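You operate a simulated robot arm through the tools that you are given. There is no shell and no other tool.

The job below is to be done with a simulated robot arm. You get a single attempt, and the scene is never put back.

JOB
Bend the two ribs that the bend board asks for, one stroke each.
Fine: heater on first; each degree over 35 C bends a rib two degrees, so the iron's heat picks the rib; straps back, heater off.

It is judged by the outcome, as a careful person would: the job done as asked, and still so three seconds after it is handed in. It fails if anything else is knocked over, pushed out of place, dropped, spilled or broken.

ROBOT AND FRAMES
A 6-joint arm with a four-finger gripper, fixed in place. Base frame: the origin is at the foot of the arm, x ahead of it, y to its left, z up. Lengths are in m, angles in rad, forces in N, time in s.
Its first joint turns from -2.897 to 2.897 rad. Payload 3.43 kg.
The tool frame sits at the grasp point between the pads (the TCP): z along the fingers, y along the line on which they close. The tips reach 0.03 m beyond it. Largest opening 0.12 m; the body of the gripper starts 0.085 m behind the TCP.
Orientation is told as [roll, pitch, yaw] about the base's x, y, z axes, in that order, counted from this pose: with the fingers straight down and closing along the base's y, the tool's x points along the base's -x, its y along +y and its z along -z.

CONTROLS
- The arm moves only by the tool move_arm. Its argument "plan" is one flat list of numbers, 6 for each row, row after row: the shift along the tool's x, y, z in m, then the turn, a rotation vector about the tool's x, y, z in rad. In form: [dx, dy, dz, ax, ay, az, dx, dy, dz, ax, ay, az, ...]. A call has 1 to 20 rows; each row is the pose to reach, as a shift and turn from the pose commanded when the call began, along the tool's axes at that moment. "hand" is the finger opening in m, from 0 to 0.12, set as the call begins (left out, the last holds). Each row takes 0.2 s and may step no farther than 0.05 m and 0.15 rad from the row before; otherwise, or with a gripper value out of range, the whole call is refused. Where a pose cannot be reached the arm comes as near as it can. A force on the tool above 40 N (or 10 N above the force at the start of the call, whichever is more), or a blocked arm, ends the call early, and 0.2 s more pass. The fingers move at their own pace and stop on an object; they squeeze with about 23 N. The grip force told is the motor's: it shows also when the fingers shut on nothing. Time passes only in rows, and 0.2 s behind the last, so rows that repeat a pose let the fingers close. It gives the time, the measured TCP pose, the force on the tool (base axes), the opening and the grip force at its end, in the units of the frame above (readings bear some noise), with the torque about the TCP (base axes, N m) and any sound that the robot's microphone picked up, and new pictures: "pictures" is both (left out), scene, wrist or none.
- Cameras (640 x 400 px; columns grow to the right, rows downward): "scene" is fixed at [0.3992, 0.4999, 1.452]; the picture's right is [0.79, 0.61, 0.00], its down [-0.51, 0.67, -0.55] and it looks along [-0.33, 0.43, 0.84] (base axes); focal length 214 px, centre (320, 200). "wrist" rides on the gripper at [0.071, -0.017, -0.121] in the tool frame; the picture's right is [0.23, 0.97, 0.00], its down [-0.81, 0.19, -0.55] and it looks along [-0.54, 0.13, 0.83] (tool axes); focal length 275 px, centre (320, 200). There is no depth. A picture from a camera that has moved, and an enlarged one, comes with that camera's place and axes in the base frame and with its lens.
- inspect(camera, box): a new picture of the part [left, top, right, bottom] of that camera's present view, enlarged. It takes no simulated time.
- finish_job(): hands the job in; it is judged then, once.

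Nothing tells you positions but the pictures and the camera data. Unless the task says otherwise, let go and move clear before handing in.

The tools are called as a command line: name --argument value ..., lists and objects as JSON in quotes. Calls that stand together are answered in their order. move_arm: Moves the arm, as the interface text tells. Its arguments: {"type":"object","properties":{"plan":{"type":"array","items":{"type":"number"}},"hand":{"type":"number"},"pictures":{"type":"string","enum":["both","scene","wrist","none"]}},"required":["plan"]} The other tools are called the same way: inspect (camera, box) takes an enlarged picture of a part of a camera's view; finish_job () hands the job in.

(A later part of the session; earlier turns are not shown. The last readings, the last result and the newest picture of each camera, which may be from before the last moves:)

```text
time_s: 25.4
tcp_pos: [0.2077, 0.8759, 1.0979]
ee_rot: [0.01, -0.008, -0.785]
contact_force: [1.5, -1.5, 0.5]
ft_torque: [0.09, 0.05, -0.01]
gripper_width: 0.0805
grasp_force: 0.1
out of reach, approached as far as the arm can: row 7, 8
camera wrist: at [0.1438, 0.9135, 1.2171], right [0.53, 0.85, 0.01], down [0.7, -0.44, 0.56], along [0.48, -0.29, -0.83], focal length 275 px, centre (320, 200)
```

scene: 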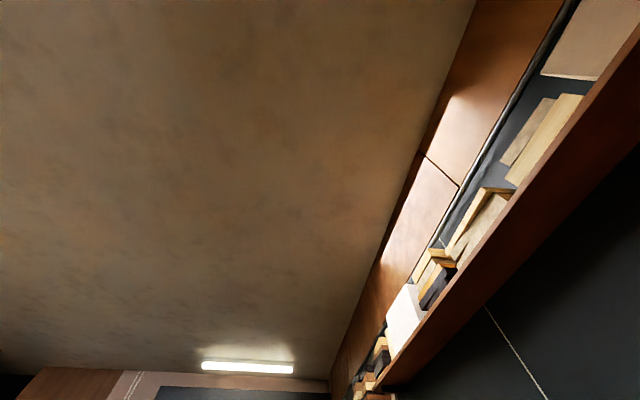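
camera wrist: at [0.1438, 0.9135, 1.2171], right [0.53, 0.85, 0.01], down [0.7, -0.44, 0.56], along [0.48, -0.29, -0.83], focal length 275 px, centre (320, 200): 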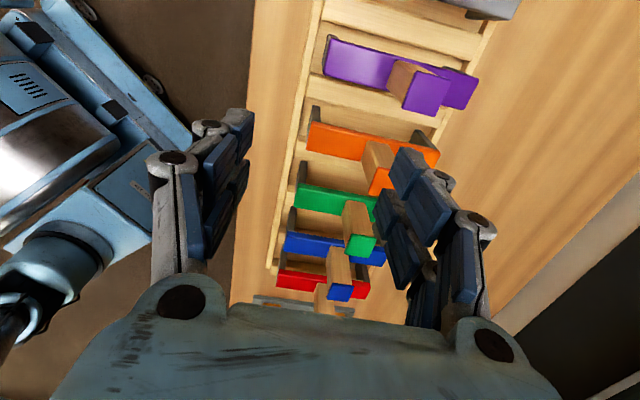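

Straight down, the reach here ends near r = 0.90, and purple is at about 0.99, so the tool has to lean outward. With yaw +45° the pads grip the handle's side faces and stay flat while the tool leans along the beam. I'll back off and turn to that.

move_arm --plan '[-0.015, -0.045, 0, 0, 0, -0.1428, -0.03, -0.09, 0, 0, 0, -0.2856, -0.045, -0.135, 0, 0, 0, -0.4284, -0.06, -0.17, 0, 0, 0, -0.5712, -0.06, -0.17, 0, 0, 0, -0.714, -0.06, -0.17, 0, 0, 0, -0.8568, -0.06, -0.17, 0, 0, 0, -0.9996, -0.06, -0.17, 0, 0, 0, -1.1424, -0.06, -0.17, 0, 0, 0, -1.2852, -0.06, -0.17, 0, 0, 0, -1.428, -0.06, -0.17, 0, 0, 0, -1.5708]' --pictures "wrist"

```text
time_s: 27.8
tcp_pos: [0.1289, 0.7098, 1.0934]
ee_rot: [-0.006, -0.011, 0.786]
contact_force: [0.0, -0.3, -0.5]
ft_torque: [0.02, 0.0, -0.04]
gripper_width: 0.08
grasp_force: 0.1
camera wrist: at [0.088, 0.6478, 1.2147], right [-0.85, 0.52, -0.01], down [0.43, 0.71, 0.56], along [0.3, 0.47, -0.83], focal length 275 px, centre (320, 200)
```

wrist: 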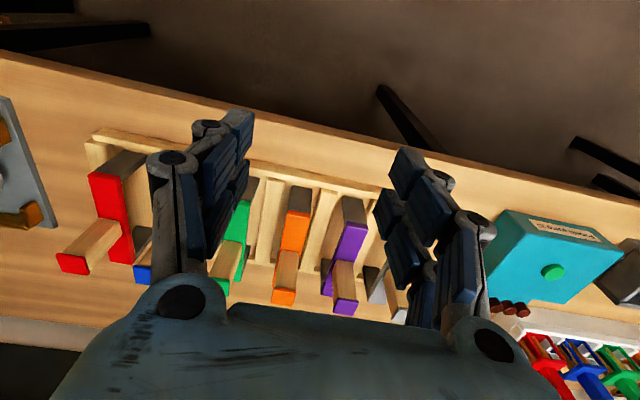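

inspect --camera "wrist" --box '[260, 180, 420, 330]'

```text
2.67 times, centred on (340, 255) of wrist
camera zoom: at [0.088, 0.6478, 1.2147], right [-0.85, 0.52, -0.01], down [0.43, 0.71, 0.56], along [0.3, 0.47, -0.83], focal length 734 px, centre (267, 53)
```

zoom: 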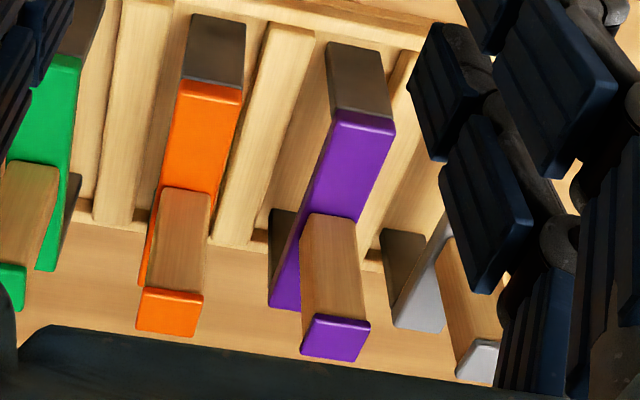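

Purple's cap checks out at (0.242, 0.965, 0.970). I'll lower and lean the tool 0.4 rad to a spot on the robot side of the purple handle, then slide the open fingers around it along the beam.

move_arm --plan '[-0.0214, 0.02, 0.0287, 0, -0.08, 0, -0.0428, 0.04, 0.0574, 0, -0.16, 0, -0.0642, 0.06, 0.086, 0, -0.24, 0, -0.0856, 0.08, 0.1147, 0, -0.32, 0, -0.107, 0.1003, 0.1434, 0, -0.4, 0]' --hand 0.08 --pictures "wrist"

```text
time_s: 29.0
tcp_pos: [0.1341, 0.857, 0.9508]
ee_rot: [-0.007, -0.413, 0.789]
contact_force: [0.1, -0.7, -0.3]
ft_torque: [-0.04, 0.03, 0.0]
gripper_width: 0.0798
grasp_force: 0.2
camera wrist: at [0.065, 0.7649, 1.0342], right [-0.84, 0.54, -0.1], down [0.23, 0.51, 0.83], along [0.5, 0.67, -0.55], focal length 275 px, centre (320, 200)
```

wrist: 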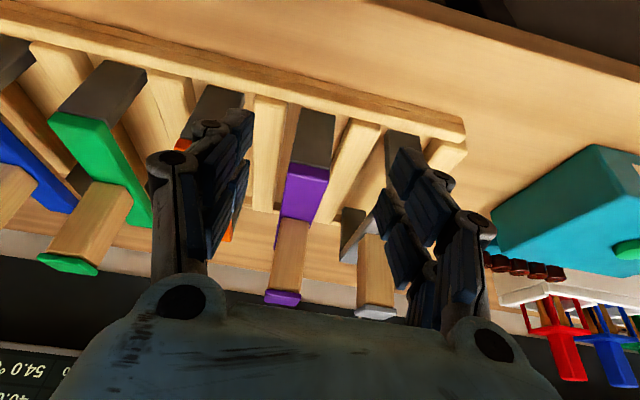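

The handle is lined up between the fingers at the right rack coordinate. I'll slide forward along the beam to bring the grasp point to the handle, partway first to check reach.

move_arm --plan '[-0.0348, 0, 0.0152, 0, 0, 0, -0.0697, 0, 0.0304, 0, 0, 0, -0.1008, 0, 0.0439, 0, 0, 0]' --hand 0.08 --pictures "wrist"

```text
time_s: 29.8
tcp_pos: [0.2095, 0.9334, 0.9508]
ee_rot: [-0.006, -0.411, 0.788]
contact_force: [-0.3, -0.2, 0.4]
ft_torque: [0.02, -0.03, 0.0]
gripper_width: 0.0803
grasp_force: 0.1
camera wrist: at [0.141, 0.8419, 1.034], right [-0.84, 0.54, -0.1], down [0.23, 0.51, 0.83], along [0.5, 0.67, -0.55], focal length 275 px, centre (320, 200)
```

wrist: 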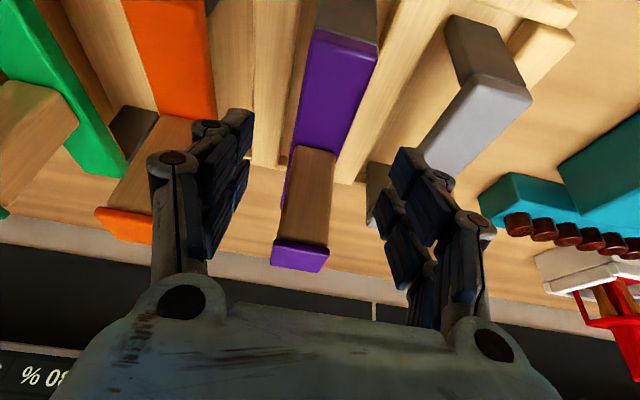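

Reach is fine so far. I'll go the last 45 mm.

move_arm --plan '[-0.0208, 0, 0.009, 0, 0, 0, -0.0416, 0, 0.0181, 0, 0, 0]' --hand 0.08 --pictures "wrist"

inspect --camera "wrist" --box '[180, 60, 460, 300]'

```text
time_s: 30.4
tcp_pos: [0.2426, 0.9677, 0.9513]
ee_rot: [-0.007, -0.41, 0.788]
contact_force: [-1.2, 0.4, -0.1]
ft_torque: [0.01, -0.02, 0.01]
gripper_width: 0.0798
grasp_force: 0.0
camera wrist: at [0.1742, 0.8756, 1.0343], right [-0.84, 0.54, -0.1], down [0.23, 0.51, 0.83], along [0.5, 0.67, -0.55], focal length 275 px, centre (320, 200)
```

wrist: 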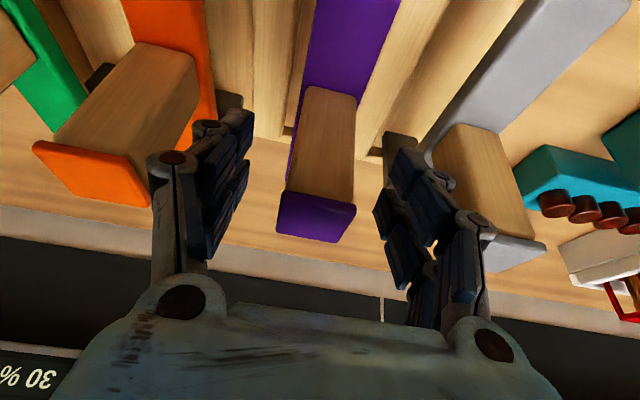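

```text
1.67 times, centred on (320, 180) of wrist
camera zoom: at [0.1742, 0.8756, 1.0343], right [-0.84, 0.54, -0.1], down [0.23, 0.51, 0.83], along [0.5, 0.67, -0.55], focal length 459 px, centre (320, 233)
```

zoom: 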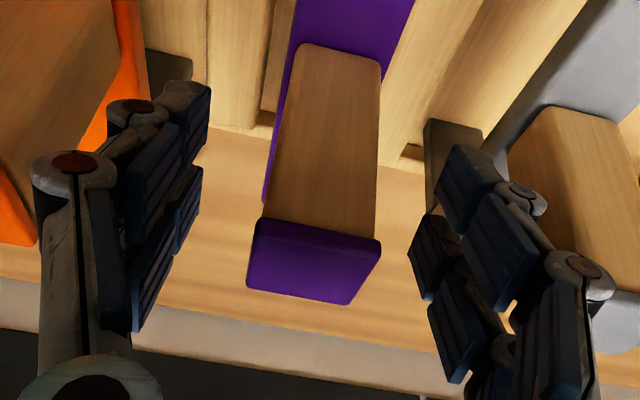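

The purple handle is centred between the pads, with the grasp point about 12 mm below the cap. Closing the fingers now.

move_arm --plan '[0, 0, 0, 0, 0, 0, 0, 0, 0, 0, 0, 0, 0, 0, 0, 0, 0, 0]' --hand 0 --pictures "wrist"

```text
time_s: 31.2
tcp_pos: [0.2442, 0.9678, 0.9523]
ee_rot: [-0.006, -0.411, 0.789]
contact_force: [0.4, -1.4, 3.9]
ft_torque: [-0.08, 0.07, 0.08]
gripper_width: 0.0296
grasp_force: 22.8
camera wrist: at [0.1743, 0.8753, 1.0345], right [-0.84, 0.54, -0.1], down [0.23, 0.51, 0.83], along [0.5, 0.67, -0.55], focal length 275 px, centre (320, 200)
```

wrist: 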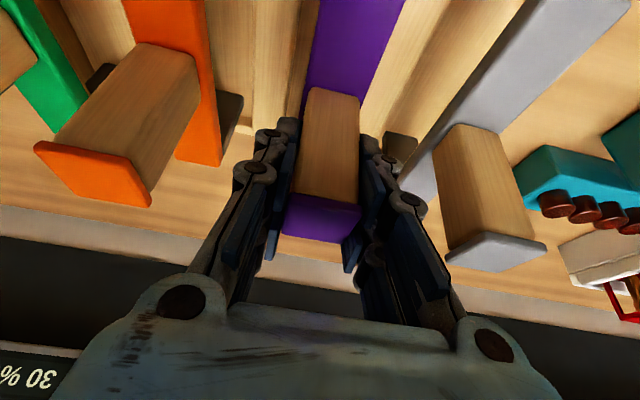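

Gripped at 29.6 mm. I'll lift a little to confirm that the strap comes up freely.

move_arm --plan '[-0.004, 0, -0.00917, 0, 0, 0, -0.008, 0, -0.01833, 0, 0, 0, -0.012, 0, -0.0275, 0, 0, 0]' --hand 0 --pictures "wrist"

```text
time_s: 32.0
tcp_pos: [0.2438, 0.9694, 0.9812]
ee_rot: [-0.008, -0.409, 0.788]
contact_force: [0.3, 0.2, -3.2]
ft_torque: [0.04, -0.04, -0.04]
gripper_width: 0.0296
grasp_force: 23.1
camera wrist: at [0.1752, 0.877, 1.0646], right [-0.84, 0.54, -0.1], down [0.23, 0.51, 0.83], along [0.5, 0.67, -0.55], focal length 275 px, centre (320, 200)
```

wrist: 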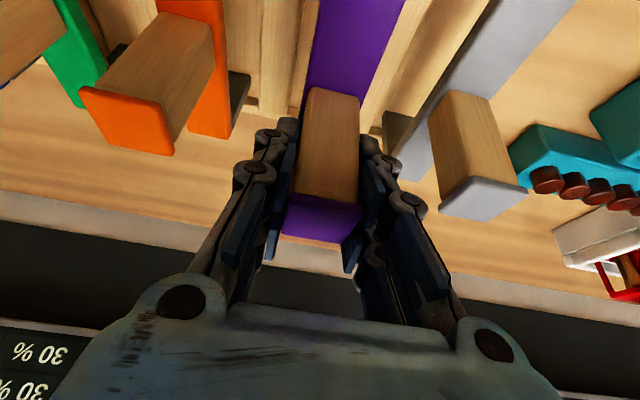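

The strap lifts freely and weighs about 0.33 kg. I'll raise it clear of the rails, draw it back toward the robot, and then climb to a safe carrying height.

move_arm --plan '[-0.006, 0, -0.0138, 0, 0, 0, -0.012, 0, -0.0275, 0, 0, 0, 0.0155, 0, -0.0395, 0, 0, 0, 0.0457, 0, -0.058, 0, 0, 0, 0.0758, 0, -0.0765, 0, 0, 0, 0.1059, 0, -0.0951, 0, 0, 0, 0.136, 0, -0.1136, 0, 0, 0, 0.1641, 0, -0.1367, 0, 0, 0, 0.1876, 0, -0.1579, 0, 0, 0]' --hand 0 --pictures "wrist"

```text
time_s: 34.0
tcp_pos: [0.0778, 0.8027, 1.0518]
ee_rot: [-0.007, -0.408, 0.79]
contact_force: [0.9, 0.4, -4.1]
ft_torque: [0.0, 0.0, -0.02]
gripper_width: 0.0297
grasp_force: 22.9
camera wrist: at [0.009, 0.7111, 1.135], right [-0.84, 0.54, -0.1], down [0.23, 0.51, 0.83], along [0.5, 0.67, -0.55], focal length 275 px, centre (320, 200)
```

wrist: 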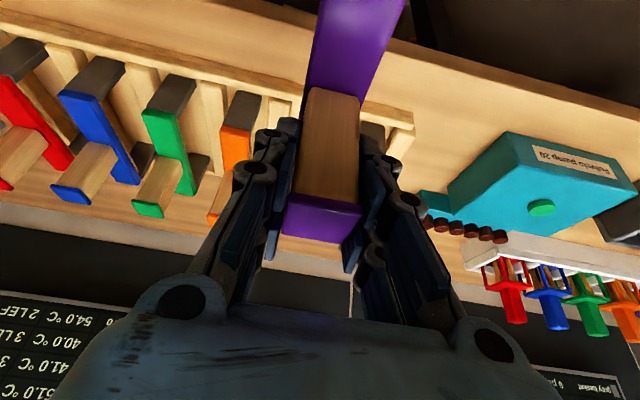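

The strap is clear on the robot side. Next I'll climb to about z = 1.155 and carry it along the rack to the iron's position.

move_arm --plan '[-0.01036, -0.0392, -0.02384, 0, 0, 0, -0.0207, -0.0784, -0.0477, 0, 0, 0, -0.0311, -0.1176, -0.0715, 0, 0, 0, -0.0415, -0.1568, -0.0954, 0, 0, 0, -0.0415, -0.196, -0.0954, 0, 0, 0, -0.0415, -0.2352, -0.0954, 0, 0, 0, -0.0415, -0.2744, -0.0954, 0, 0, 0, -0.0415, -0.3136, -0.0954, 0, 0, 0, -0.0415, -0.3528, -0.0954, 0, 0, 0, -0.0415, -0.392, -0.0954, 0, 0, 0, -0.0415, -0.4312, -0.0954, 0, 0, 0, -0.0415, -0.4704, -0.0954, 0, 0, 0, -0.0415, -0.5096, -0.0954, 0, 0, 0, -0.0415, -0.5488, -0.0954, 0, 0, 0, -0.0415, -0.588, -0.0954, 0, 0, 0]' --hand 0 --pictures "wrist"

```text
time_s: 37.2
tcp_pos: [0.4921, 0.387, 1.1587]
ee_rot: [-0.007, -0.41, 0.789]
contact_force: [0.8, 0.8, -5.2]
ft_torque: [0.01, -0.03, -0.02]
gripper_width: 0.0298
grasp_force: 23.6
camera wrist: at [0.4238, 0.296, 1.2415], right [-0.84, 0.54, -0.1], down [0.23, 0.51, 0.83], along [0.5, 0.67, -0.55], focal length 275 px, centre (320, 200)
```

wrist: 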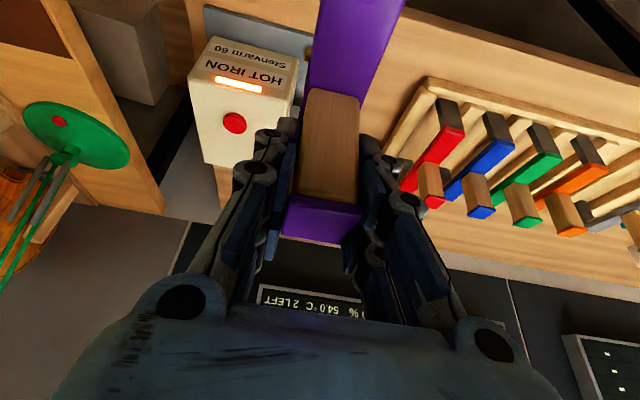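

I'm at the iron's rack coordinate with the strap held safely high. Before committing, I'll step 0.15 m past it so the bracket pocket isn't hidden by the strap, and measure it again.

move_arm --plan '[0, -0.0375, 0, 0, 0, 0, 0, -0.075, 0, 0, 0, 0, 0, -0.1125, 0, 0, 0, 0, 0, -0.15, 0, 0, 0, 0]' --hand 0 --pictures "wrist"

inspect --camera "wrist" --box '[360, 0, 560, 130]'

```text
time_s: 38.2
tcp_pos: [0.5995, 0.2809, 1.159]
ee_rot: [-0.006, -0.411, 0.789]
contact_force: [-0.8, 0.1, -3.4]
ft_torque: [0.01, -0.03, 0.03]
gripper_width: 0.0296
grasp_force: 22.9
camera wrist: at [0.5318, 0.189, 1.2418], right [-0.84, 0.54, -0.1], down [0.23, 0.51, 0.83], along [0.5, 0.67, -0.55], focal length 275 px, centre (320, 200)
```

wrist: 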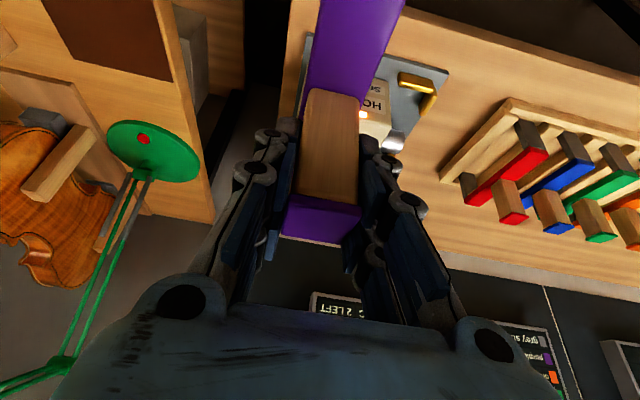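

```text
3.08 times, centred on (460, 65) of wrist
camera zoom: at [0.5318, 0.189, 1.2418], right [-0.84, 0.54, -0.1], down [0.23, 0.51, 0.83], along [0.5, 0.67, -0.55], focal length 847 px, centre (-111, 615)
```

zoom: 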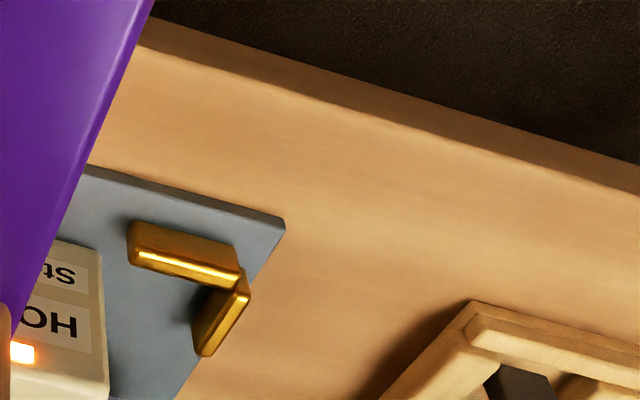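

From two views, the iron's plate top is at z ≈ 0.809. The pocket spans a ≈ -0.102 to -0.042 along the rack and n ≈ 0.754 to 0.953 outward, so its centre lines up with the lanes. I'll carry the strap over the pocket at height.

move_arm --plan '[0, 0.038, 0, 0, 0, 0, 0, 0.076, 0, 0, 0, 0, 0, 0.114, 0, 0, 0, 0, 0, 0.152, 0, 0, 0, 0, -0.0358, 0.152, 0.0156, 0, 0, 0, -0.0717, 0.152, 0.0312, 0, 0, 0, -0.1075, 0.152, 0.0469, 0, 0, 0, -0.1433, 0.152, 0.0625, 0, 0, 0, -0.1792, 0.152, 0.0781, 0, 0, 0, -0.215, 0.152, 0.0937, 0, 0, 0, -0.215, 0.152, 0.0937, 0, 0, 0]' --hand 0 --pictures "wrist"

```text
time_s: 40.6
tcp_pos: [0.6582, 0.5534, 1.1583]
ee_rot: [-0.006, -0.41, 0.789]
contact_force: [-0.4, 0.5, -3.5]
ft_torque: [0.02, -0.03, -0.01]
gripper_width: 0.0297
grasp_force: 22.9
camera wrist: at [0.5889, 0.4618, 1.2405], right [-0.84, 0.54, -0.1], down [0.23, 0.51, 0.83], along [0.5, 0.67, -0.55], focal length 275 px, centre (320, 200)
```

wrist: 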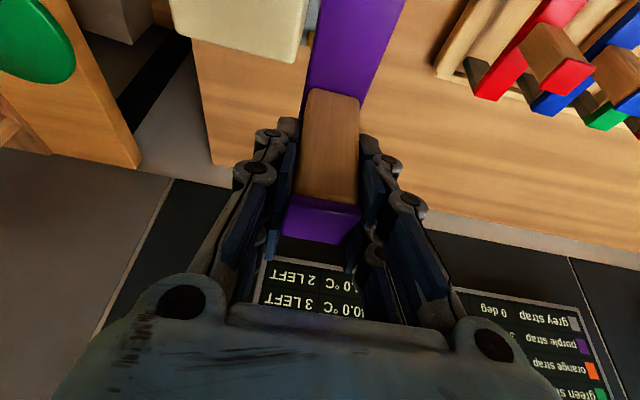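

Over the pocket now, with alignment within about 1 mm. I'll descend to just above bracket height and check the position.

move_arm --plan '[0.015, 0, 0.0344, 0, 0, 0, 0.03, 0, 0.0688, 0, 0, 0, 0.0449, 0, 0.1031, 0, 0, 0, 0.0599, 0, 0.1375, 0, 0, 0]' --hand 0 --pictures "wrist"

inspect --camera "wrist" --box '[180, 0, 480, 200]'

```text
time_s: 41.6
tcp_pos: [0.6568, 0.5539, 1.007]
ee_rot: [-0.007, -0.411, 0.789]
contact_force: [-0.3, -0.1, -4.9]
ft_torque: [0.03, -0.04, -0.01]
gripper_width: 0.03
grasp_force: 22.9
camera wrist: at [0.5877, 0.4612, 1.0898], right [-0.84, 0.54, -0.1], down [0.23, 0.51, 0.83], along [0.5, 0.67, -0.55], focal length 275 px, centre (320, 200)
```

wrist: 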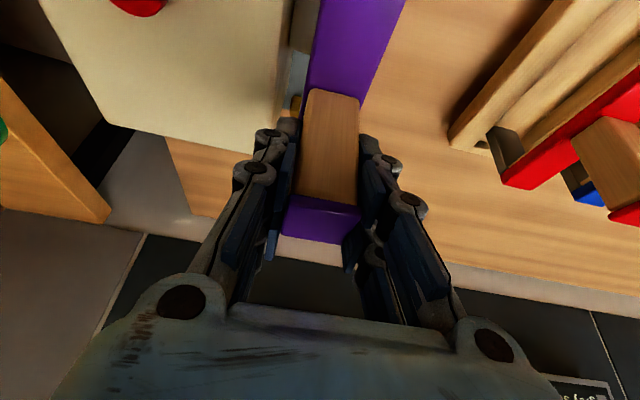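

```text
2.00 times, centred on (330, 100) of wrist
camera zoom: at [0.5877, 0.4612, 1.0898], right [-0.84, 0.54, -0.1], down [0.23, 0.51, 0.83], along [0.5, 0.67, -0.55], focal length 551 px, centre (300, 400)
```

zoom: 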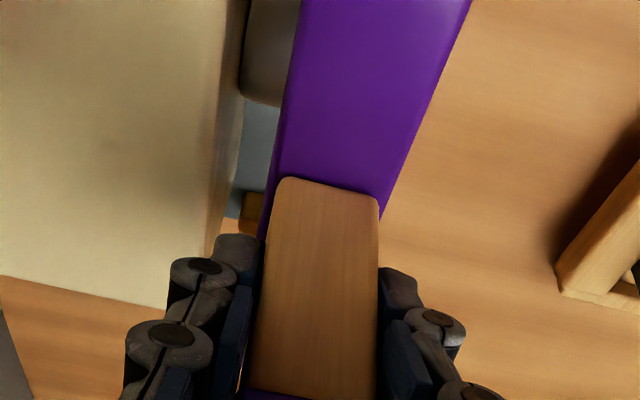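

The strap straddles the pipe with the far bracket visible just beside the beam, and the left finger clears the box. I'll nudge 3 mm away from the box and lower gently.

move_arm --plan '[0.004, 0.003, 0.0092, 0, 0, 0, 0.008, 0.003, 0.0183, 0, 0, 0, 0.012, 0.003, 0.0275, 0, 0, 0, 0.016, 0.003, 0.0367, 0, 0, 0]' --hand 0 --pictures "wrist"

```text
time_s: 42.6
tcp_pos: [0.6565, 0.5544, 0.9691]
ee_rot: [-0.007, -0.41, 0.787]
contact_force: [0.1, -0.3, -4.2]
ft_torque: [0.05, 0.0, 0.01]
gripper_width: 0.0296
grasp_force: 23.0
camera wrist: at [0.5868, 0.4627, 1.052], right [-0.84, 0.54, -0.1], down [0.23, 0.51, 0.83], along [0.5, 0.67, -0.55], focal length 275 px, centre (320, 200)
```

wrist: 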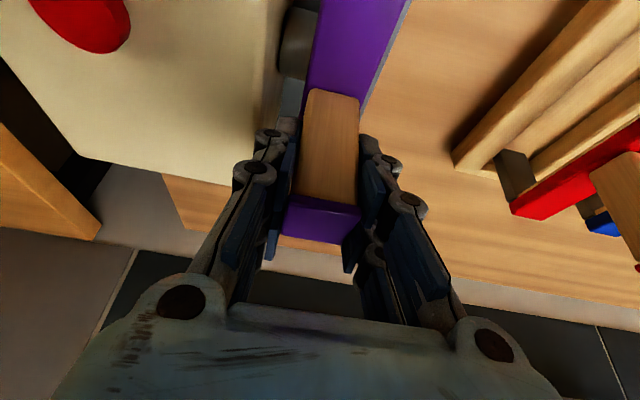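

move_arm --plan '[0.0012, 0, 0.00275, 0, 0, 0, 0.0024, 0, 0.0055, 0, 0, 0, 0.0036, 0, 0.00825, 0, 0, 0]' --hand 0 --pictures "none"

```text
time_s: 43.4
tcp_pos: [0.6556, 0.5554, 0.9613]
ee_rot: [-0.006, -0.409, 0.788]
contact_force: [-0.1, -0.3, -3.6]
ft_torque: [0.01, -0.06, 0.0]
gripper_width: 0.0297
grasp_force: 22.9
```

move_arm --plan '[0.0008, 0, 0.00183, 0, 0, 0, 0.0016, 0, 0.00367, 0, 0, 0, 0.0024, 0, 0.0055, 0, 0, 0]' --hand 0 --pictures "wrist"

```text
time_s: 44.2
tcp_pos: [0.6567, 0.5548, 0.9533]
ee_rot: [-0.008, -0.41, 0.789]
contact_force: [0.2, -0.5, -3.9]
ft_torque: [0.02, 0.0, 0.0]
gripper_width: 0.0298
grasp_force: 22.8
camera wrist: at [0.5877, 0.4635, 1.0367], right [-0.84, 0.54, -0.1], down [0.23, 0.51, 0.83], along [0.5, 0.67, -0.55], focal length 275 px, centre (320, 200)
```

wrist: 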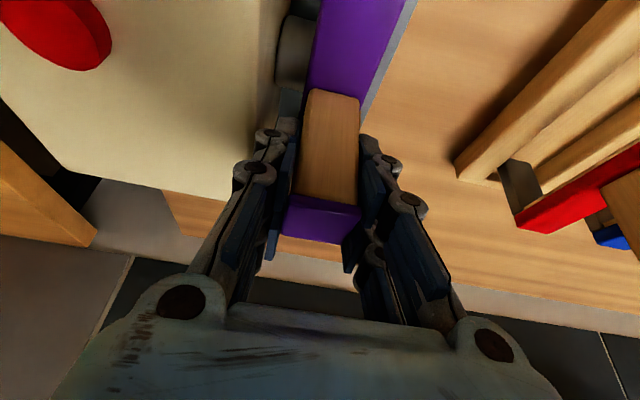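

Still hanging free, with no contact. I'll continue in 2 mm steps.

move_arm --plan '[0.0008, 0, 0.00183, 0, 0, 0, 0.0016, 0, 0.00367, 0, 0, 0, 0.0016, 0, 0.00367, 0, 0, 0]' --hand 0 --pictures "none"

```text
time_s: 45.0
tcp_pos: [0.657, 0.5558, 0.9508]
ee_rot: [-0.007, -0.411, 0.787]
contact_force: [7.9, 1.3, 21.7]
ft_torque: [0.01, -0.28, 0.0]
gripper_width: 0.0301
grasp_force: 23.1
```

The strap has touched down at z ≈ 0.951, matching its lane height. I'll ease the pressure and hold to let the stroke register.

move_arm --plan '[-0.0006, 0, -0.00137, 0, 0, 0, -0.0006, 0, -0.00137, 0, 0, 0, -0.0006, 0, -0.00137, 0, 0, 0]' --hand 0 --pictures "both"

inspect --camera "wrist" --box '[200, 0, 460, 200]'

```text
time_s: 45.8
tcp_pos: [0.6558, 0.5565, 0.9515]
ee_rot: [-0.009, -0.409, 0.789]
contact_force: [0.2, 0.0, -4.0]
ft_torque: [0.04, -0.03, 0.0]
gripper_width: 0.0298
grasp_force: 22.6
camera wrist: at [0.5874, 0.464, 1.0348], right [-0.84, 0.54, -0.1], down [0.23, 0.51, 0.83], along [0.5, 0.67, -0.55], focal length 275 px, centre (320, 200)
```

scene: 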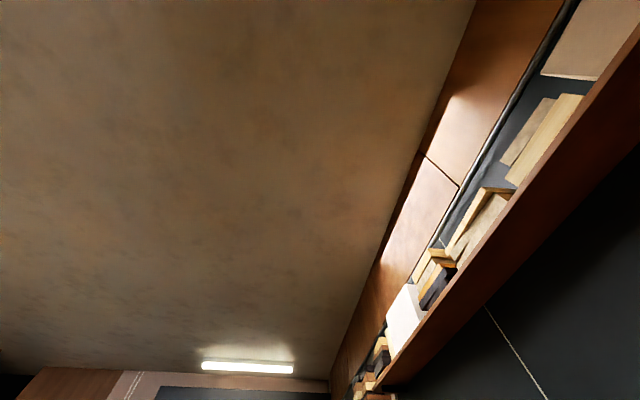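
wrist: 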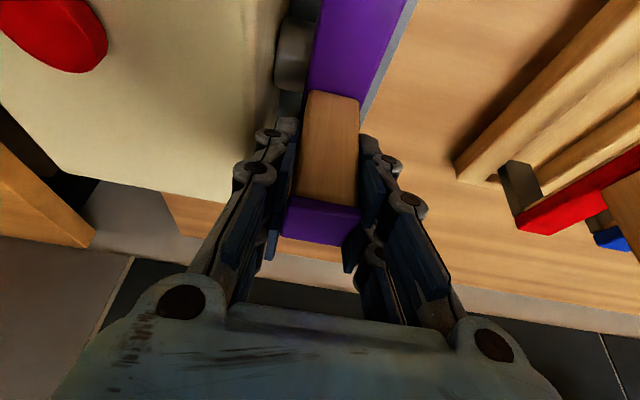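

```text
2.00 times, centred on (330, 100) of wrist
camera zoom: at [0.5874, 0.464, 1.0348], right [-0.84, 0.54, -0.1], down [0.23, 0.51, 0.83], along [0.5, 0.67, -0.55], focal length 551 px, centre (300, 400)
```

zoom: 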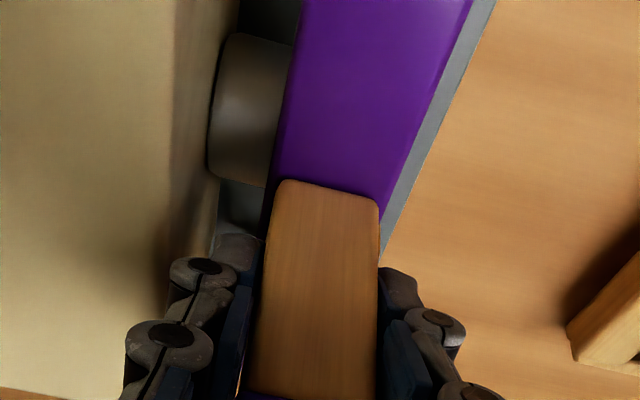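

The strap is seated and the pipe passes under the beam. I'll rest it lightly on the plate for a good second, so the stroke counts once and cleanly, before lifting to read the board.

move_arm --plan '[0.0004, 0, 0.0009, 0, 0, 0, 0.0004, 0, 0.0009, 0, 0, 0, 0.0004, 0, 0.0009, 0, 0, 0, 0.0004, 0, 0.0009, 0, 0, 0, 0.0004, 0, 0.0009, 0, 0, 0]' --hand 0 --pictures "none"

```text
time_s: 47.0
tcp_pos: [0.6574, 0.5548, 0.9512]
ee_rot: [-0.007, -0.411, 0.788]
contact_force: [-0.9, 0.3, -4.6]
ft_torque: [0.01, 0.01, 0.02]
gripper_width: 0.0298
grasp_force: 23.5
```

move_arm --plan '[0.0004, 0, 0.0009, 0, 0, 0, 0.0004, 0, 0.0009, 0, 0, 0, 0.0004, 0, 0.0009, 0, 0, 0]' --hand 0 --pictures "none"

```text
time_s: 47.8
tcp_pos: [0.6575, 0.5551, 0.9515]
ee_rot: [-0.008, -0.411, 0.789]
contact_force: [4.9, 2.5, 13.9]
ft_torque: [0.08, 0.0, 0.01]
gripper_width: 0.0297
grasp_force: 23.0
```

move_arm --plan '[0, 0, 0, 0, 0, 0, 0, 0, 0, 0, 0, 0, 0, 0, 0, 0, 0, 0, 0, 0, 0, 0, 0, 0, 0, 0, 0, 0, 0, 0]' --hand 0 --pictures "none"

move_arm --plan '[-0.012, 0, -0.0275, 0, 0, 0, -0.028, 0, -0.0642, 0, 0, 0, -0.044, 0, -0.1009, 0, 0, 0, -0.06, 0, -0.1376, 0, 0, 0, -0.076, 0, -0.1742, 0, 0, 0, -0.0827, 0, -0.1898, 0, 0, 0]' --hand 0 --pictures "wrist"

inspect --camera "wrist" --box '[240, 240, 400, 340]'

inspect --camera "wrist" --box '[440, 270, 640, 400]'

```text
time_s: 49.0
tcp_pos: [0.6573, 0.5545, 0.951]
ee_rot: [-0.008, -0.412, 0.789]
contact_force: [8.2, 4.3, 19.6]
ft_torque: [0.13, -0.31, -0.04]
gripper_width: 0.0298
grasp_force: 23.2
```

```text
time_s: 50.4
tcp_pos: [0.6543, 0.5572, 1.1569]
ee_rot: [-0.007, -0.409, 0.789]
contact_force: [0.7, 0.1, -4.0]
ft_torque: [0.01, -0.03, -0.01]
gripper_width: 0.0296
grasp_force: 23.1
camera wrist: at [0.5865, 0.4657, 1.241], right [-0.84, 0.54, -0.1], down [0.23, 0.51, 0.83], along [0.5, 0.67, -0.55], focal length 275 px, centre (320, 200)
```

wrist: 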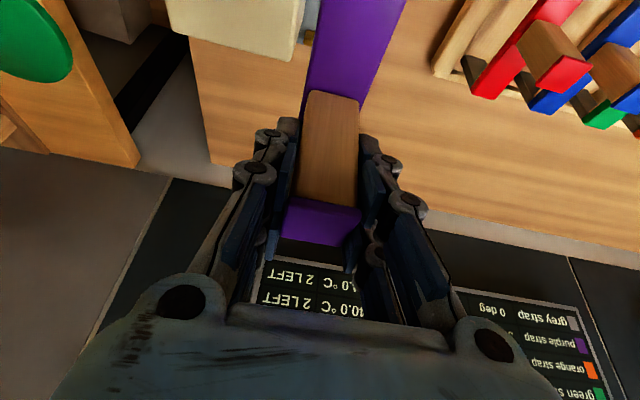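

```text
4.00 times, centred on (320, 290) of wrist
camera zoom: at [0.5865, 0.4657, 1.241], right [-0.84, 0.54, -0.1], down [0.23, 0.51, 0.83], along [0.5, 0.67, -0.55], focal length 1101 px, centre (320, -160)
```

zoom: 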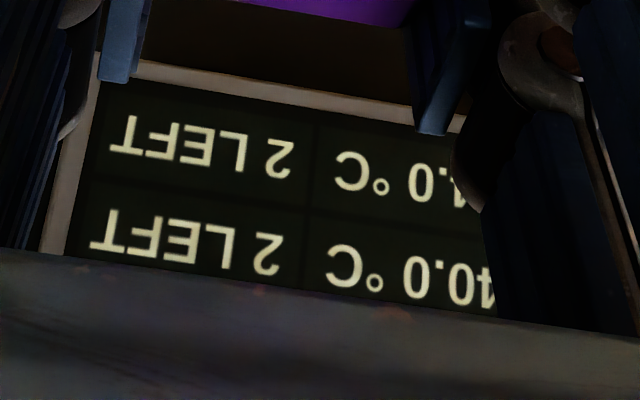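

```text
3.08 times, centred on (540, 335) of wrist
camera zoom: at [0.5865, 0.4657, 1.241], right [-0.84, 0.54, -0.1], down [0.23, 0.51, 0.83], along [0.5, 0.67, -0.55], focal length 847 px, centre (-357, -215)
```

zoom: 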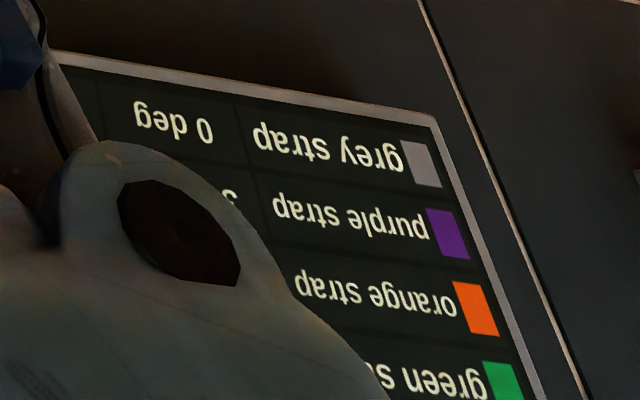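

The purple row now shows 2 LEFT, so the stroke registered once. I'll take the strap back along the same path to its lane.

move_arm --plan '[0.0358, 0, -0.0156, 0, 0, 0, 0.0717, 0, -0.0312, 0, 0, 0, 0.1075, 0, -0.0469, 0, 0, 0, 0.1433, 0, -0.0625, 0, 0, 0, 0.1792, 0, -0.0781, 0, 0, 0, 0.215, 0, -0.0937, 0, 0, 0, 0.215, 0.0387, -0.0937, 0, 0, 0, 0.215, 0.0774, -0.0937, 0, 0, 0, 0.215, 0.1161, -0.0937, 0, 0, 0, 0.215, 0.1548, -0.0937, 0, 0, 0, 0.215, 0.1935, -0.0937, 0, 0, 0, 0.215, 0.2322, -0.0937, 0, 0, 0, 0.215, 0.2709, -0.0937, 0, 0, 0, 0.215, 0.3096, -0.0937, 0, 0, 0, 0.215, 0.3483, -0.0937, 0, 0, 0, 0.215, 0.387, -0.0937, 0, 0, 0, 0.215, 0.4257, -0.0937, 0, 0, 0, 0.215, 0.4644, -0.0937, 0, 0, 0, 0.215, 0.5031, -0.0937, 0, 0, 0, 0.215, 0.5418, -0.0937, 0, 0, 0]' --hand 0 --pictures "wrist"

```text
time_s: 54.6
tcp_pos: [0.1056, 0.7729, 1.1549]
ee_rot: [-0.007, -0.412, 0.788]
contact_force: [0.9, -1.0, -3.1]
ft_torque: [0.05, 0.07, 0.04]
gripper_width: 0.0296
grasp_force: 22.7
camera wrist: at [0.0359, 0.6815, 1.2374], right [-0.84, 0.54, -0.1], down [0.23, 0.51, 0.83], along [0.5, 0.67, -0.55], focal length 275 px, centre (320, 200)
```

wrist: 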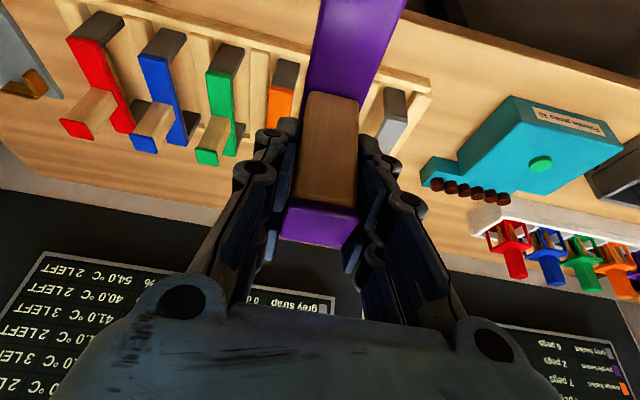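

I'll shift the last 40 mm, lower to entry height, and slide over the purple lane while staying above the rails.

move_arm --plan '[0.0104, 0.02, 0.0238, 0, 0, 0, 0.0208, 0.0399, 0.0477, 0, 0, 0, 0.0312, 0.0399, 0.0715, 0, 0, 0, 0.0411, 0.0399, 0.0944, 0, 0, 0, 0.0176, 0.0399, 0.1156, 0, 0, 0, -0.0124, 0.0399, 0.1341, 0, 0, 0, -0.0425, 0.0399, 0.1527, 0, 0, 0, -0.0726, 0.0399, 0.1713, 0, 0, 0, -0.1027, 0.0399, 0.1898, 0, 0, 0, -0.1328, 0.0399, 0.2084, 0, 0, 0, -0.1586, 0.0399, 0.2262, 0, 0, 0, -0.1586, 0.0399, 0.2262, 0, 0, 0]' --hand 0 --pictures "wrist"

inspect --camera "wrist" --box '[200, 0, 480, 200]'

```text
time_s: 57.2
tcp_pos: [0.2444, 0.9667, 1.0093]
ee_rot: [-0.008, -0.412, 0.79]
contact_force: [0.3, -0.3, -2.9]
ft_torque: [0.02, -0.03, -0.01]
gripper_width: 0.0296
grasp_force: 22.7
camera wrist: at [0.1752, 0.8742, 1.0918], right [-0.84, 0.54, -0.1], down [0.23, 0.51, 0.83], along [0.5, 0.67, -0.55], focal length 275 px, centre (320, 200)
```

wrist: 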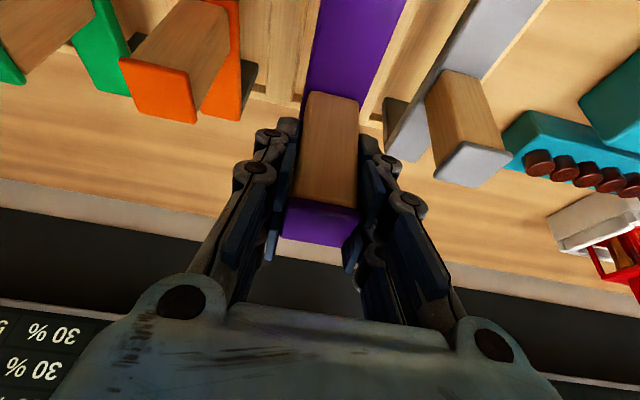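

```text
2.00 times, centred on (340, 100) of wrist
camera zoom: at [0.1752, 0.8742, 1.0918], right [-0.84, 0.54, -0.1], down [0.23, 0.51, 0.83], along [0.5, 0.67, -0.55], focal length 551 px, centre (280, 400)
```

zoom: 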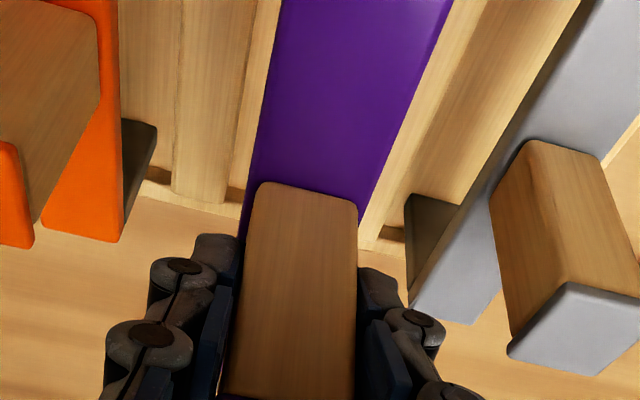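

Aligned over the purple lane to within 1 mm. Lowering gently now.

move_arm --plan '[0.008, 0.0007, 0.0183, 0, 0, 0, 0.016, 0.0007, 0.0367, 0, 0, 0, 0.02, 0.0007, 0.0458, 0, 0, 0, 0.0216, 0.0007, 0.0495, 0, 0, 0]' --hand 0 --pictures "none"

```text
time_s: 58.2
tcp_pos: [0.2441, 0.9677, 0.9542]
ee_rot: [-0.006, -0.408, 0.787]
contact_force: [-0.3, 0.7, -4.9]
ft_torque: [0.0, -0.02, -0.02]
gripper_width: 0.0297
grasp_force: 22.8
```

move_arm --plan '[0.0006, 0, 0.00138, 0, 0, 0, 0.0012, 0, 0.00275, 0, 0, 0, 0.0012, 0, 0.00275, 0, 0, 0]' --hand 0 --pictures "none"

```text
time_s: 59.0
tcp_pos: [0.2447, 0.9675, 0.9511]
ee_rot: [-0.007, -0.408, 0.788]
contact_force: [-0.3, -0.3, -3.8]
ft_torque: [-0.01, -0.01, -0.03]
gripper_width: 0.0297
grasp_force: 23.0
```

move_arm --plan '[0.0004, 0, 0.0009, 0, 0, 0, 0.0008, 0, 0.0018, 0, 0, 0, 0.0008, 0, 0.0018, 0, 0, 0]' --hand 0 --pictures "wrist"

```text
time_s: 59.8
tcp_pos: [0.2448, 0.9668, 0.9503]
ee_rot: [-0.007, -0.409, 0.791]
contact_force: [0.9, 2.2, 3.8]
ft_torque: [0.09, 0.32, -0.07]
gripper_width: 0.0296
grasp_force: 22.7
camera wrist: at [0.1756, 0.8754, 1.0329], right [-0.84, 0.54, -0.1], down [0.23, 0.51, 0.83], along [0.5, 0.67, -0.55], focal length 275 px, centre (320, 200)
```

wrist: 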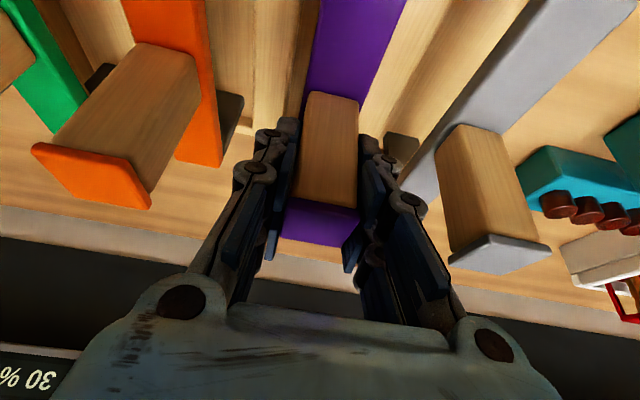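

The strap is touching down in its lane. I'll release it.

move_arm --plan '[0, 0, 0, 0, 0, 0, 0, 0, 0, 0, 0, 0, 0, 0, 0, 0, 0, 0]' --hand 0.08 --pictures "wrist"

```text
time_s: 60.6
tcp_pos: [0.2446, 0.9677, 0.9496]
ee_rot: [-0.006, -0.409, 0.79]
contact_force: [-0.5, 0.7, -0.2]
ft_torque: [-0.02, -0.01, 0.02]
gripper_width: 0.0802
grasp_force: 0.0
camera wrist: at [0.1754, 0.8755, 1.0326], right [-0.84, 0.54, -0.1], down [0.23, 0.51, 0.83], along [0.5, 0.67, -0.55], focal length 275 px, centre (320, 200)
```

wrist: 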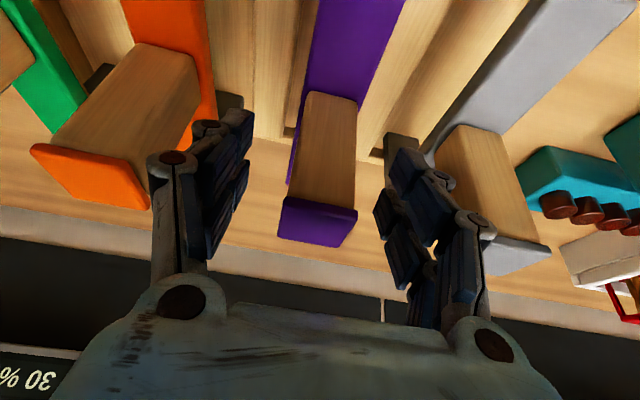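

Purple sits back in its lane as before. I'll withdraw straight back along the beam and then check the board.

move_arm --plan '[0.0355, 0, -0.0155, 0, 0, 0, 0.071, 0, -0.031, 0, 0, 0, 0.1065, 0, -0.0465, 0, 0, 0, 0.142, 0, -0.062, 0, 0, 0, 0.1775, 0, -0.0775, 0, 0, 0]' --hand 0.08 --pictures "wrist"

inspect --camera "wrist" --box '[200, 60, 440, 310]'

```text
time_s: 61.8
tcp_pos: [0.1082, 0.8302, 0.9508]
ee_rot: [-0.007, -0.411, 0.788]
contact_force: [0.3, 0.5, -0.6]
ft_torque: [0.0, 0.03, 0.02]
gripper_width: 0.0801
grasp_force: 0.0
camera wrist: at [0.039, 0.7393, 1.0333], right [-0.84, 0.54, -0.1], down [0.23, 0.51, 0.83], along [0.5, 0.67, -0.55], focal length 275 px, centre (320, 200)
```

wrist: 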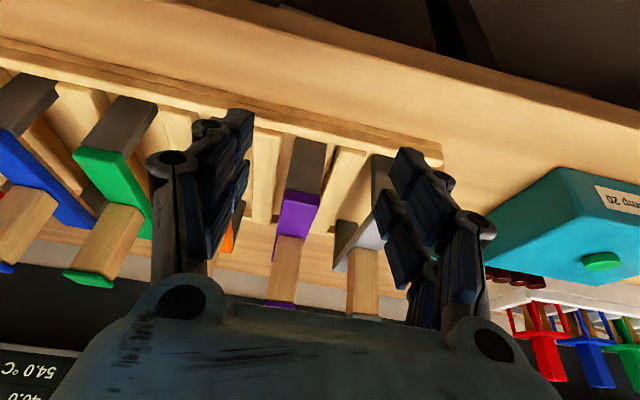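

```text
1.60 times, centred on (320, 185) of wrist
camera zoom: at [0.039, 0.7393, 1.0333], right [-0.84, 0.54, -0.1], down [0.23, 0.51, 0.83], along [0.5, 0.67, -0.55], focal length 440 px, centre (320, 224)
```

zoom: 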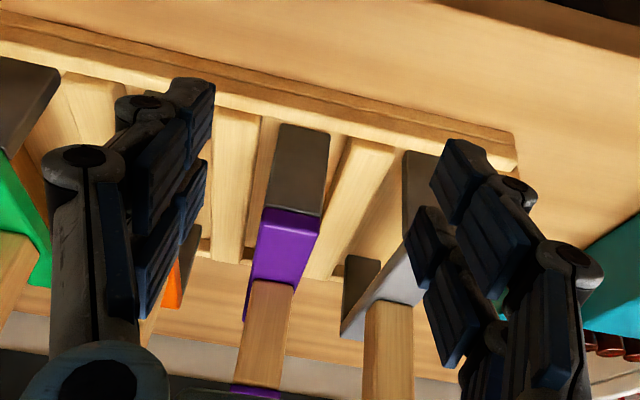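

move_arm --plan '[-0.00725, -0.03444, -0.02023, 0, -0.0656, 0, -0.0145, -0.06888, -0.04046, 0, -0.1312, 0, -0.02175, -0.10332, -0.06069, 0, -0.1968, 0, -0.029, -0.13776, -0.08092, 0, -0.2624, 0, -0.03625, -0.1722, -0.10115, 0, -0.328, 0, -0.0435, -0.20664, -0.12138, 0, -0.3936, 0, -0.05075, -0.24108, -0.14161, 0, -0.4592, 0, -0.058, -0.27552, -0.16184, 0, -0.5248, 0, -0.06525, -0.31, -0.1821, 0, -0.59, 0]' --hand 0.12 --pictures "wrist"

inspect --camera "wrist" --box '[200, 120, 450, 310]'

```text
time_s: 63.8
tcp_pos: [0.3162, 0.6041, 1.1446]
ee_rot: [-0.011, -1.002, 0.797]
contact_force: [-0.5, 1.1, 0.7]
ft_torque: [0.0, 0.02, -0.01]
gripper_width: 0.1198
grasp_force: 0.1
camera wrist: at [0.2297, 0.4937, 1.1507], right [-0.78, 0.6, -0.2], down [-0.16, 0.12, 0.98], along [0.61, 0.79, 0.0], focal length 275 px, centre (320, 200)
```

wrist: 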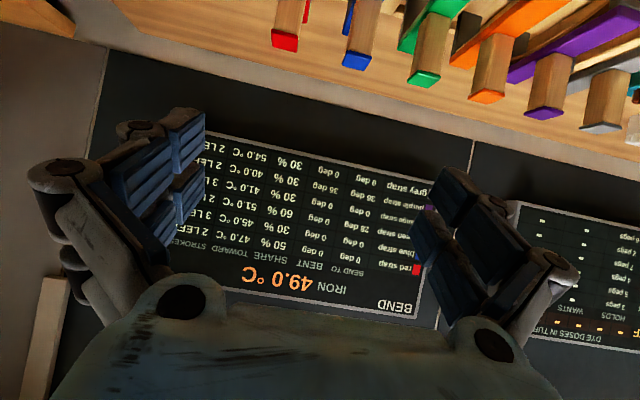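

```text
2.11 times, centred on (325, 215) of wrist
camera zoom: at [0.2297, 0.4937, 1.1507], right [-0.78, 0.6, -0.2], down [-0.16, 0.12, 0.98], along [0.61, 0.79, 0.0], focal length 580 px, centre (310, 168)
```

zoom: 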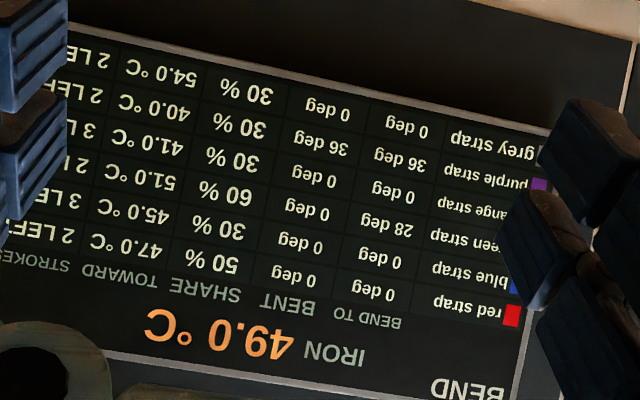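

The board confirms purple is bent 36 of 36 and the iron is now at 49.0 °C, which gives green exactly 28°. I'll go to the green handle the same way.

move_arm --plan '[0.02293, 0.0209, 0.02435, 0, 0.0983, 0, 0.04587, 0.0418, 0.0487, 0, 0.1967, 0, 0.0688, 0.0627, 0.07305, 0, 0.295, 0, 0.09173, 0.0836, 0.0974, 0, 0.3933, 0, 0.11467, 0.1045, 0.12175, 0, 0.4917, 0, 0.1376, 0.1254, 0.1461, 0, 0.59, 0]' --hand 0.08 --pictures "wrist"

inspect --camera "wrist" --box '[200, 60, 440, 320]'

```text
time_s: 65.2
tcp_pos: [0.2629, 0.7255, 0.951]
ee_rot: [-0.008, -0.41, 0.791]
contact_force: [-0.5, -0.5, -0.2]
ft_torque: [0.04, 0.01, 0.04]
gripper_width: 0.0801
grasp_force: 0.1
camera wrist: at [0.1937, 0.6341, 1.033], right [-0.84, 0.54, -0.1], down [0.23, 0.51, 0.83], along [0.5, 0.67, -0.55], focal length 275 px, centre (320, 200)
```

wrist: 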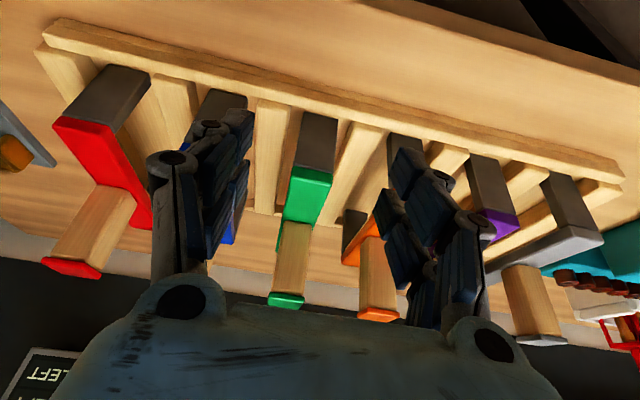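

```text
1.54 times, centred on (320, 190) of wrist
camera zoom: at [0.1937, 0.6341, 1.033], right [-0.84, 0.54, -0.1], down [0.23, 0.51, 0.83], along [0.5, 0.67, -0.55], focal length 424 px, centre (320, 215)
```

zoom: 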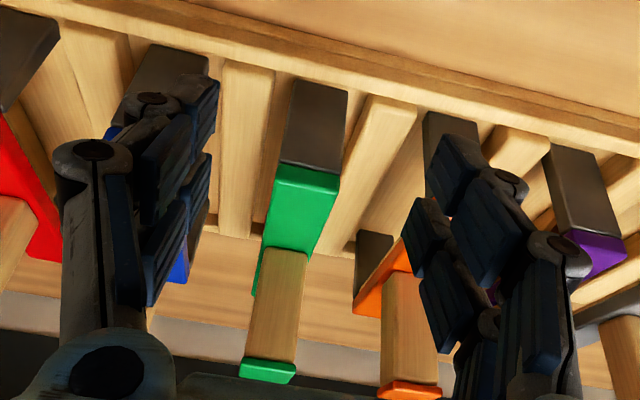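

Green is about 3 mm to the right of the finger centre. I'll correct for that and slide forward around the handle.

move_arm --plan '[-0.0362, 0.002, 0.0158, 0, 0, 0, -0.0724, 0.002, 0.0316, 0, 0, 0, -0.1086, 0.002, 0.0473, 0, 0, 0, -0.1448, 0.002, 0.0631, 0, 0, 0]' --hand 0.08 --pictures "wrist"

inspect --camera "wrist" --box '[180, 60, 460, 300]'

```text
time_s: 66.2
tcp_pos: [0.3728, 0.8381, 0.9488]
ee_rot: [-0.007, -0.41, 0.789]
contact_force: [-0.8, -1.0, 0.7]
ft_torque: [0.01, 0.04, 0.01]
gripper_width: 0.0799
grasp_force: 0.1
camera wrist: at [0.3034, 0.7468, 1.0316], right [-0.84, 0.54, -0.1], down [0.23, 0.51, 0.83], along [0.5, 0.67, -0.55], focal length 275 px, centre (320, 200)
```

wrist: 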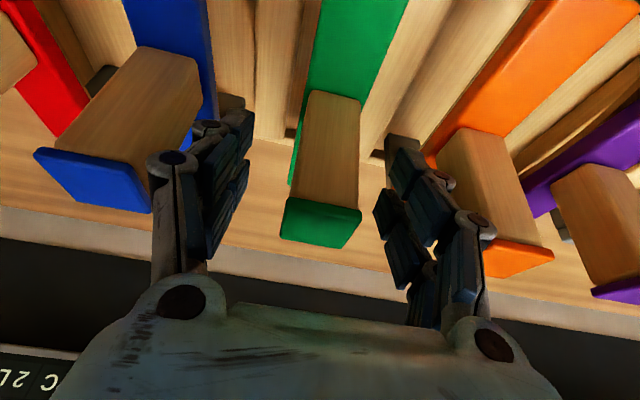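

```text
1.67 times, centred on (320, 180) of wrist
camera zoom: at [0.3034, 0.7468, 1.0316], right [-0.84, 0.54, -0.1], down [0.23, 0.51, 0.83], along [0.5, 0.67, -0.55], focal length 459 px, centre (320, 233)
```

zoom: 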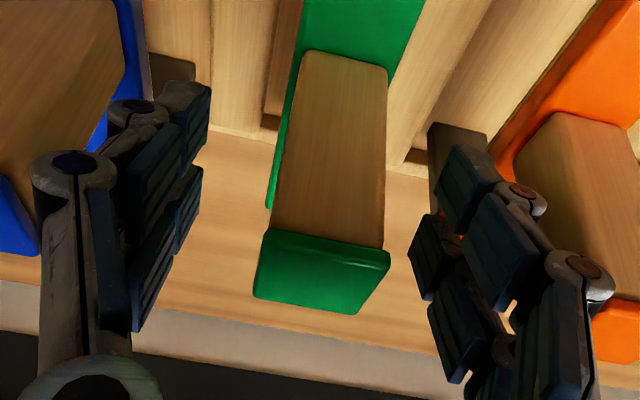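

Nearly identical to the purple grasp; I'll shift 2 mm right and 2 mm up, then close.

move_arm --plan '[-0.0008, 0.002, -0.0018, 0, 0, 0, -0.0008, 0.002, -0.0018, 0, 0, 0]' --hand 0.08 --pictures "none"

move_arm --plan '[0, 0, 0, 0, 0, 0, 0, 0, 0, 0, 0, 0, 0, 0, 0, 0, 0, 0]' --hand 0 --pictures "wrist"

```text
time_s: 66.8
tcp_pos: [0.3719, 0.8404, 0.952]
ee_rot: [-0.006, -0.412, 0.789]
contact_force: [-0.3, -0.4, -0.7]
ft_torque: [-0.01, -0.01, -0.04]
gripper_width: 0.0798
grasp_force: 0.1
```

```text
time_s: 67.6
tcp_pos: [0.3714, 0.8399, 0.9514]
ee_rot: [-0.007, -0.411, 0.788]
contact_force: [0.3, -2.6, 4.1]
ft_torque: [-0.16, 0.04, 0.04]
gripper_width: 0.0298
grasp_force: 22.8
camera wrist: at [0.3025, 0.748, 1.0343], right [-0.84, 0.54, -0.1], down [0.23, 0.51, 0.83], along [0.5, 0.67, -0.55], focal length 275 px, centre (320, 200)
```

wrist: 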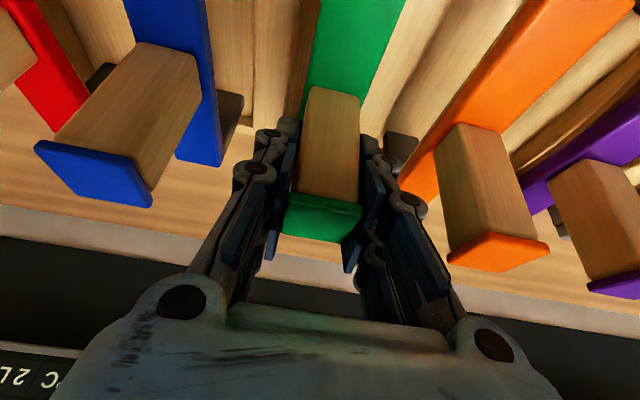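

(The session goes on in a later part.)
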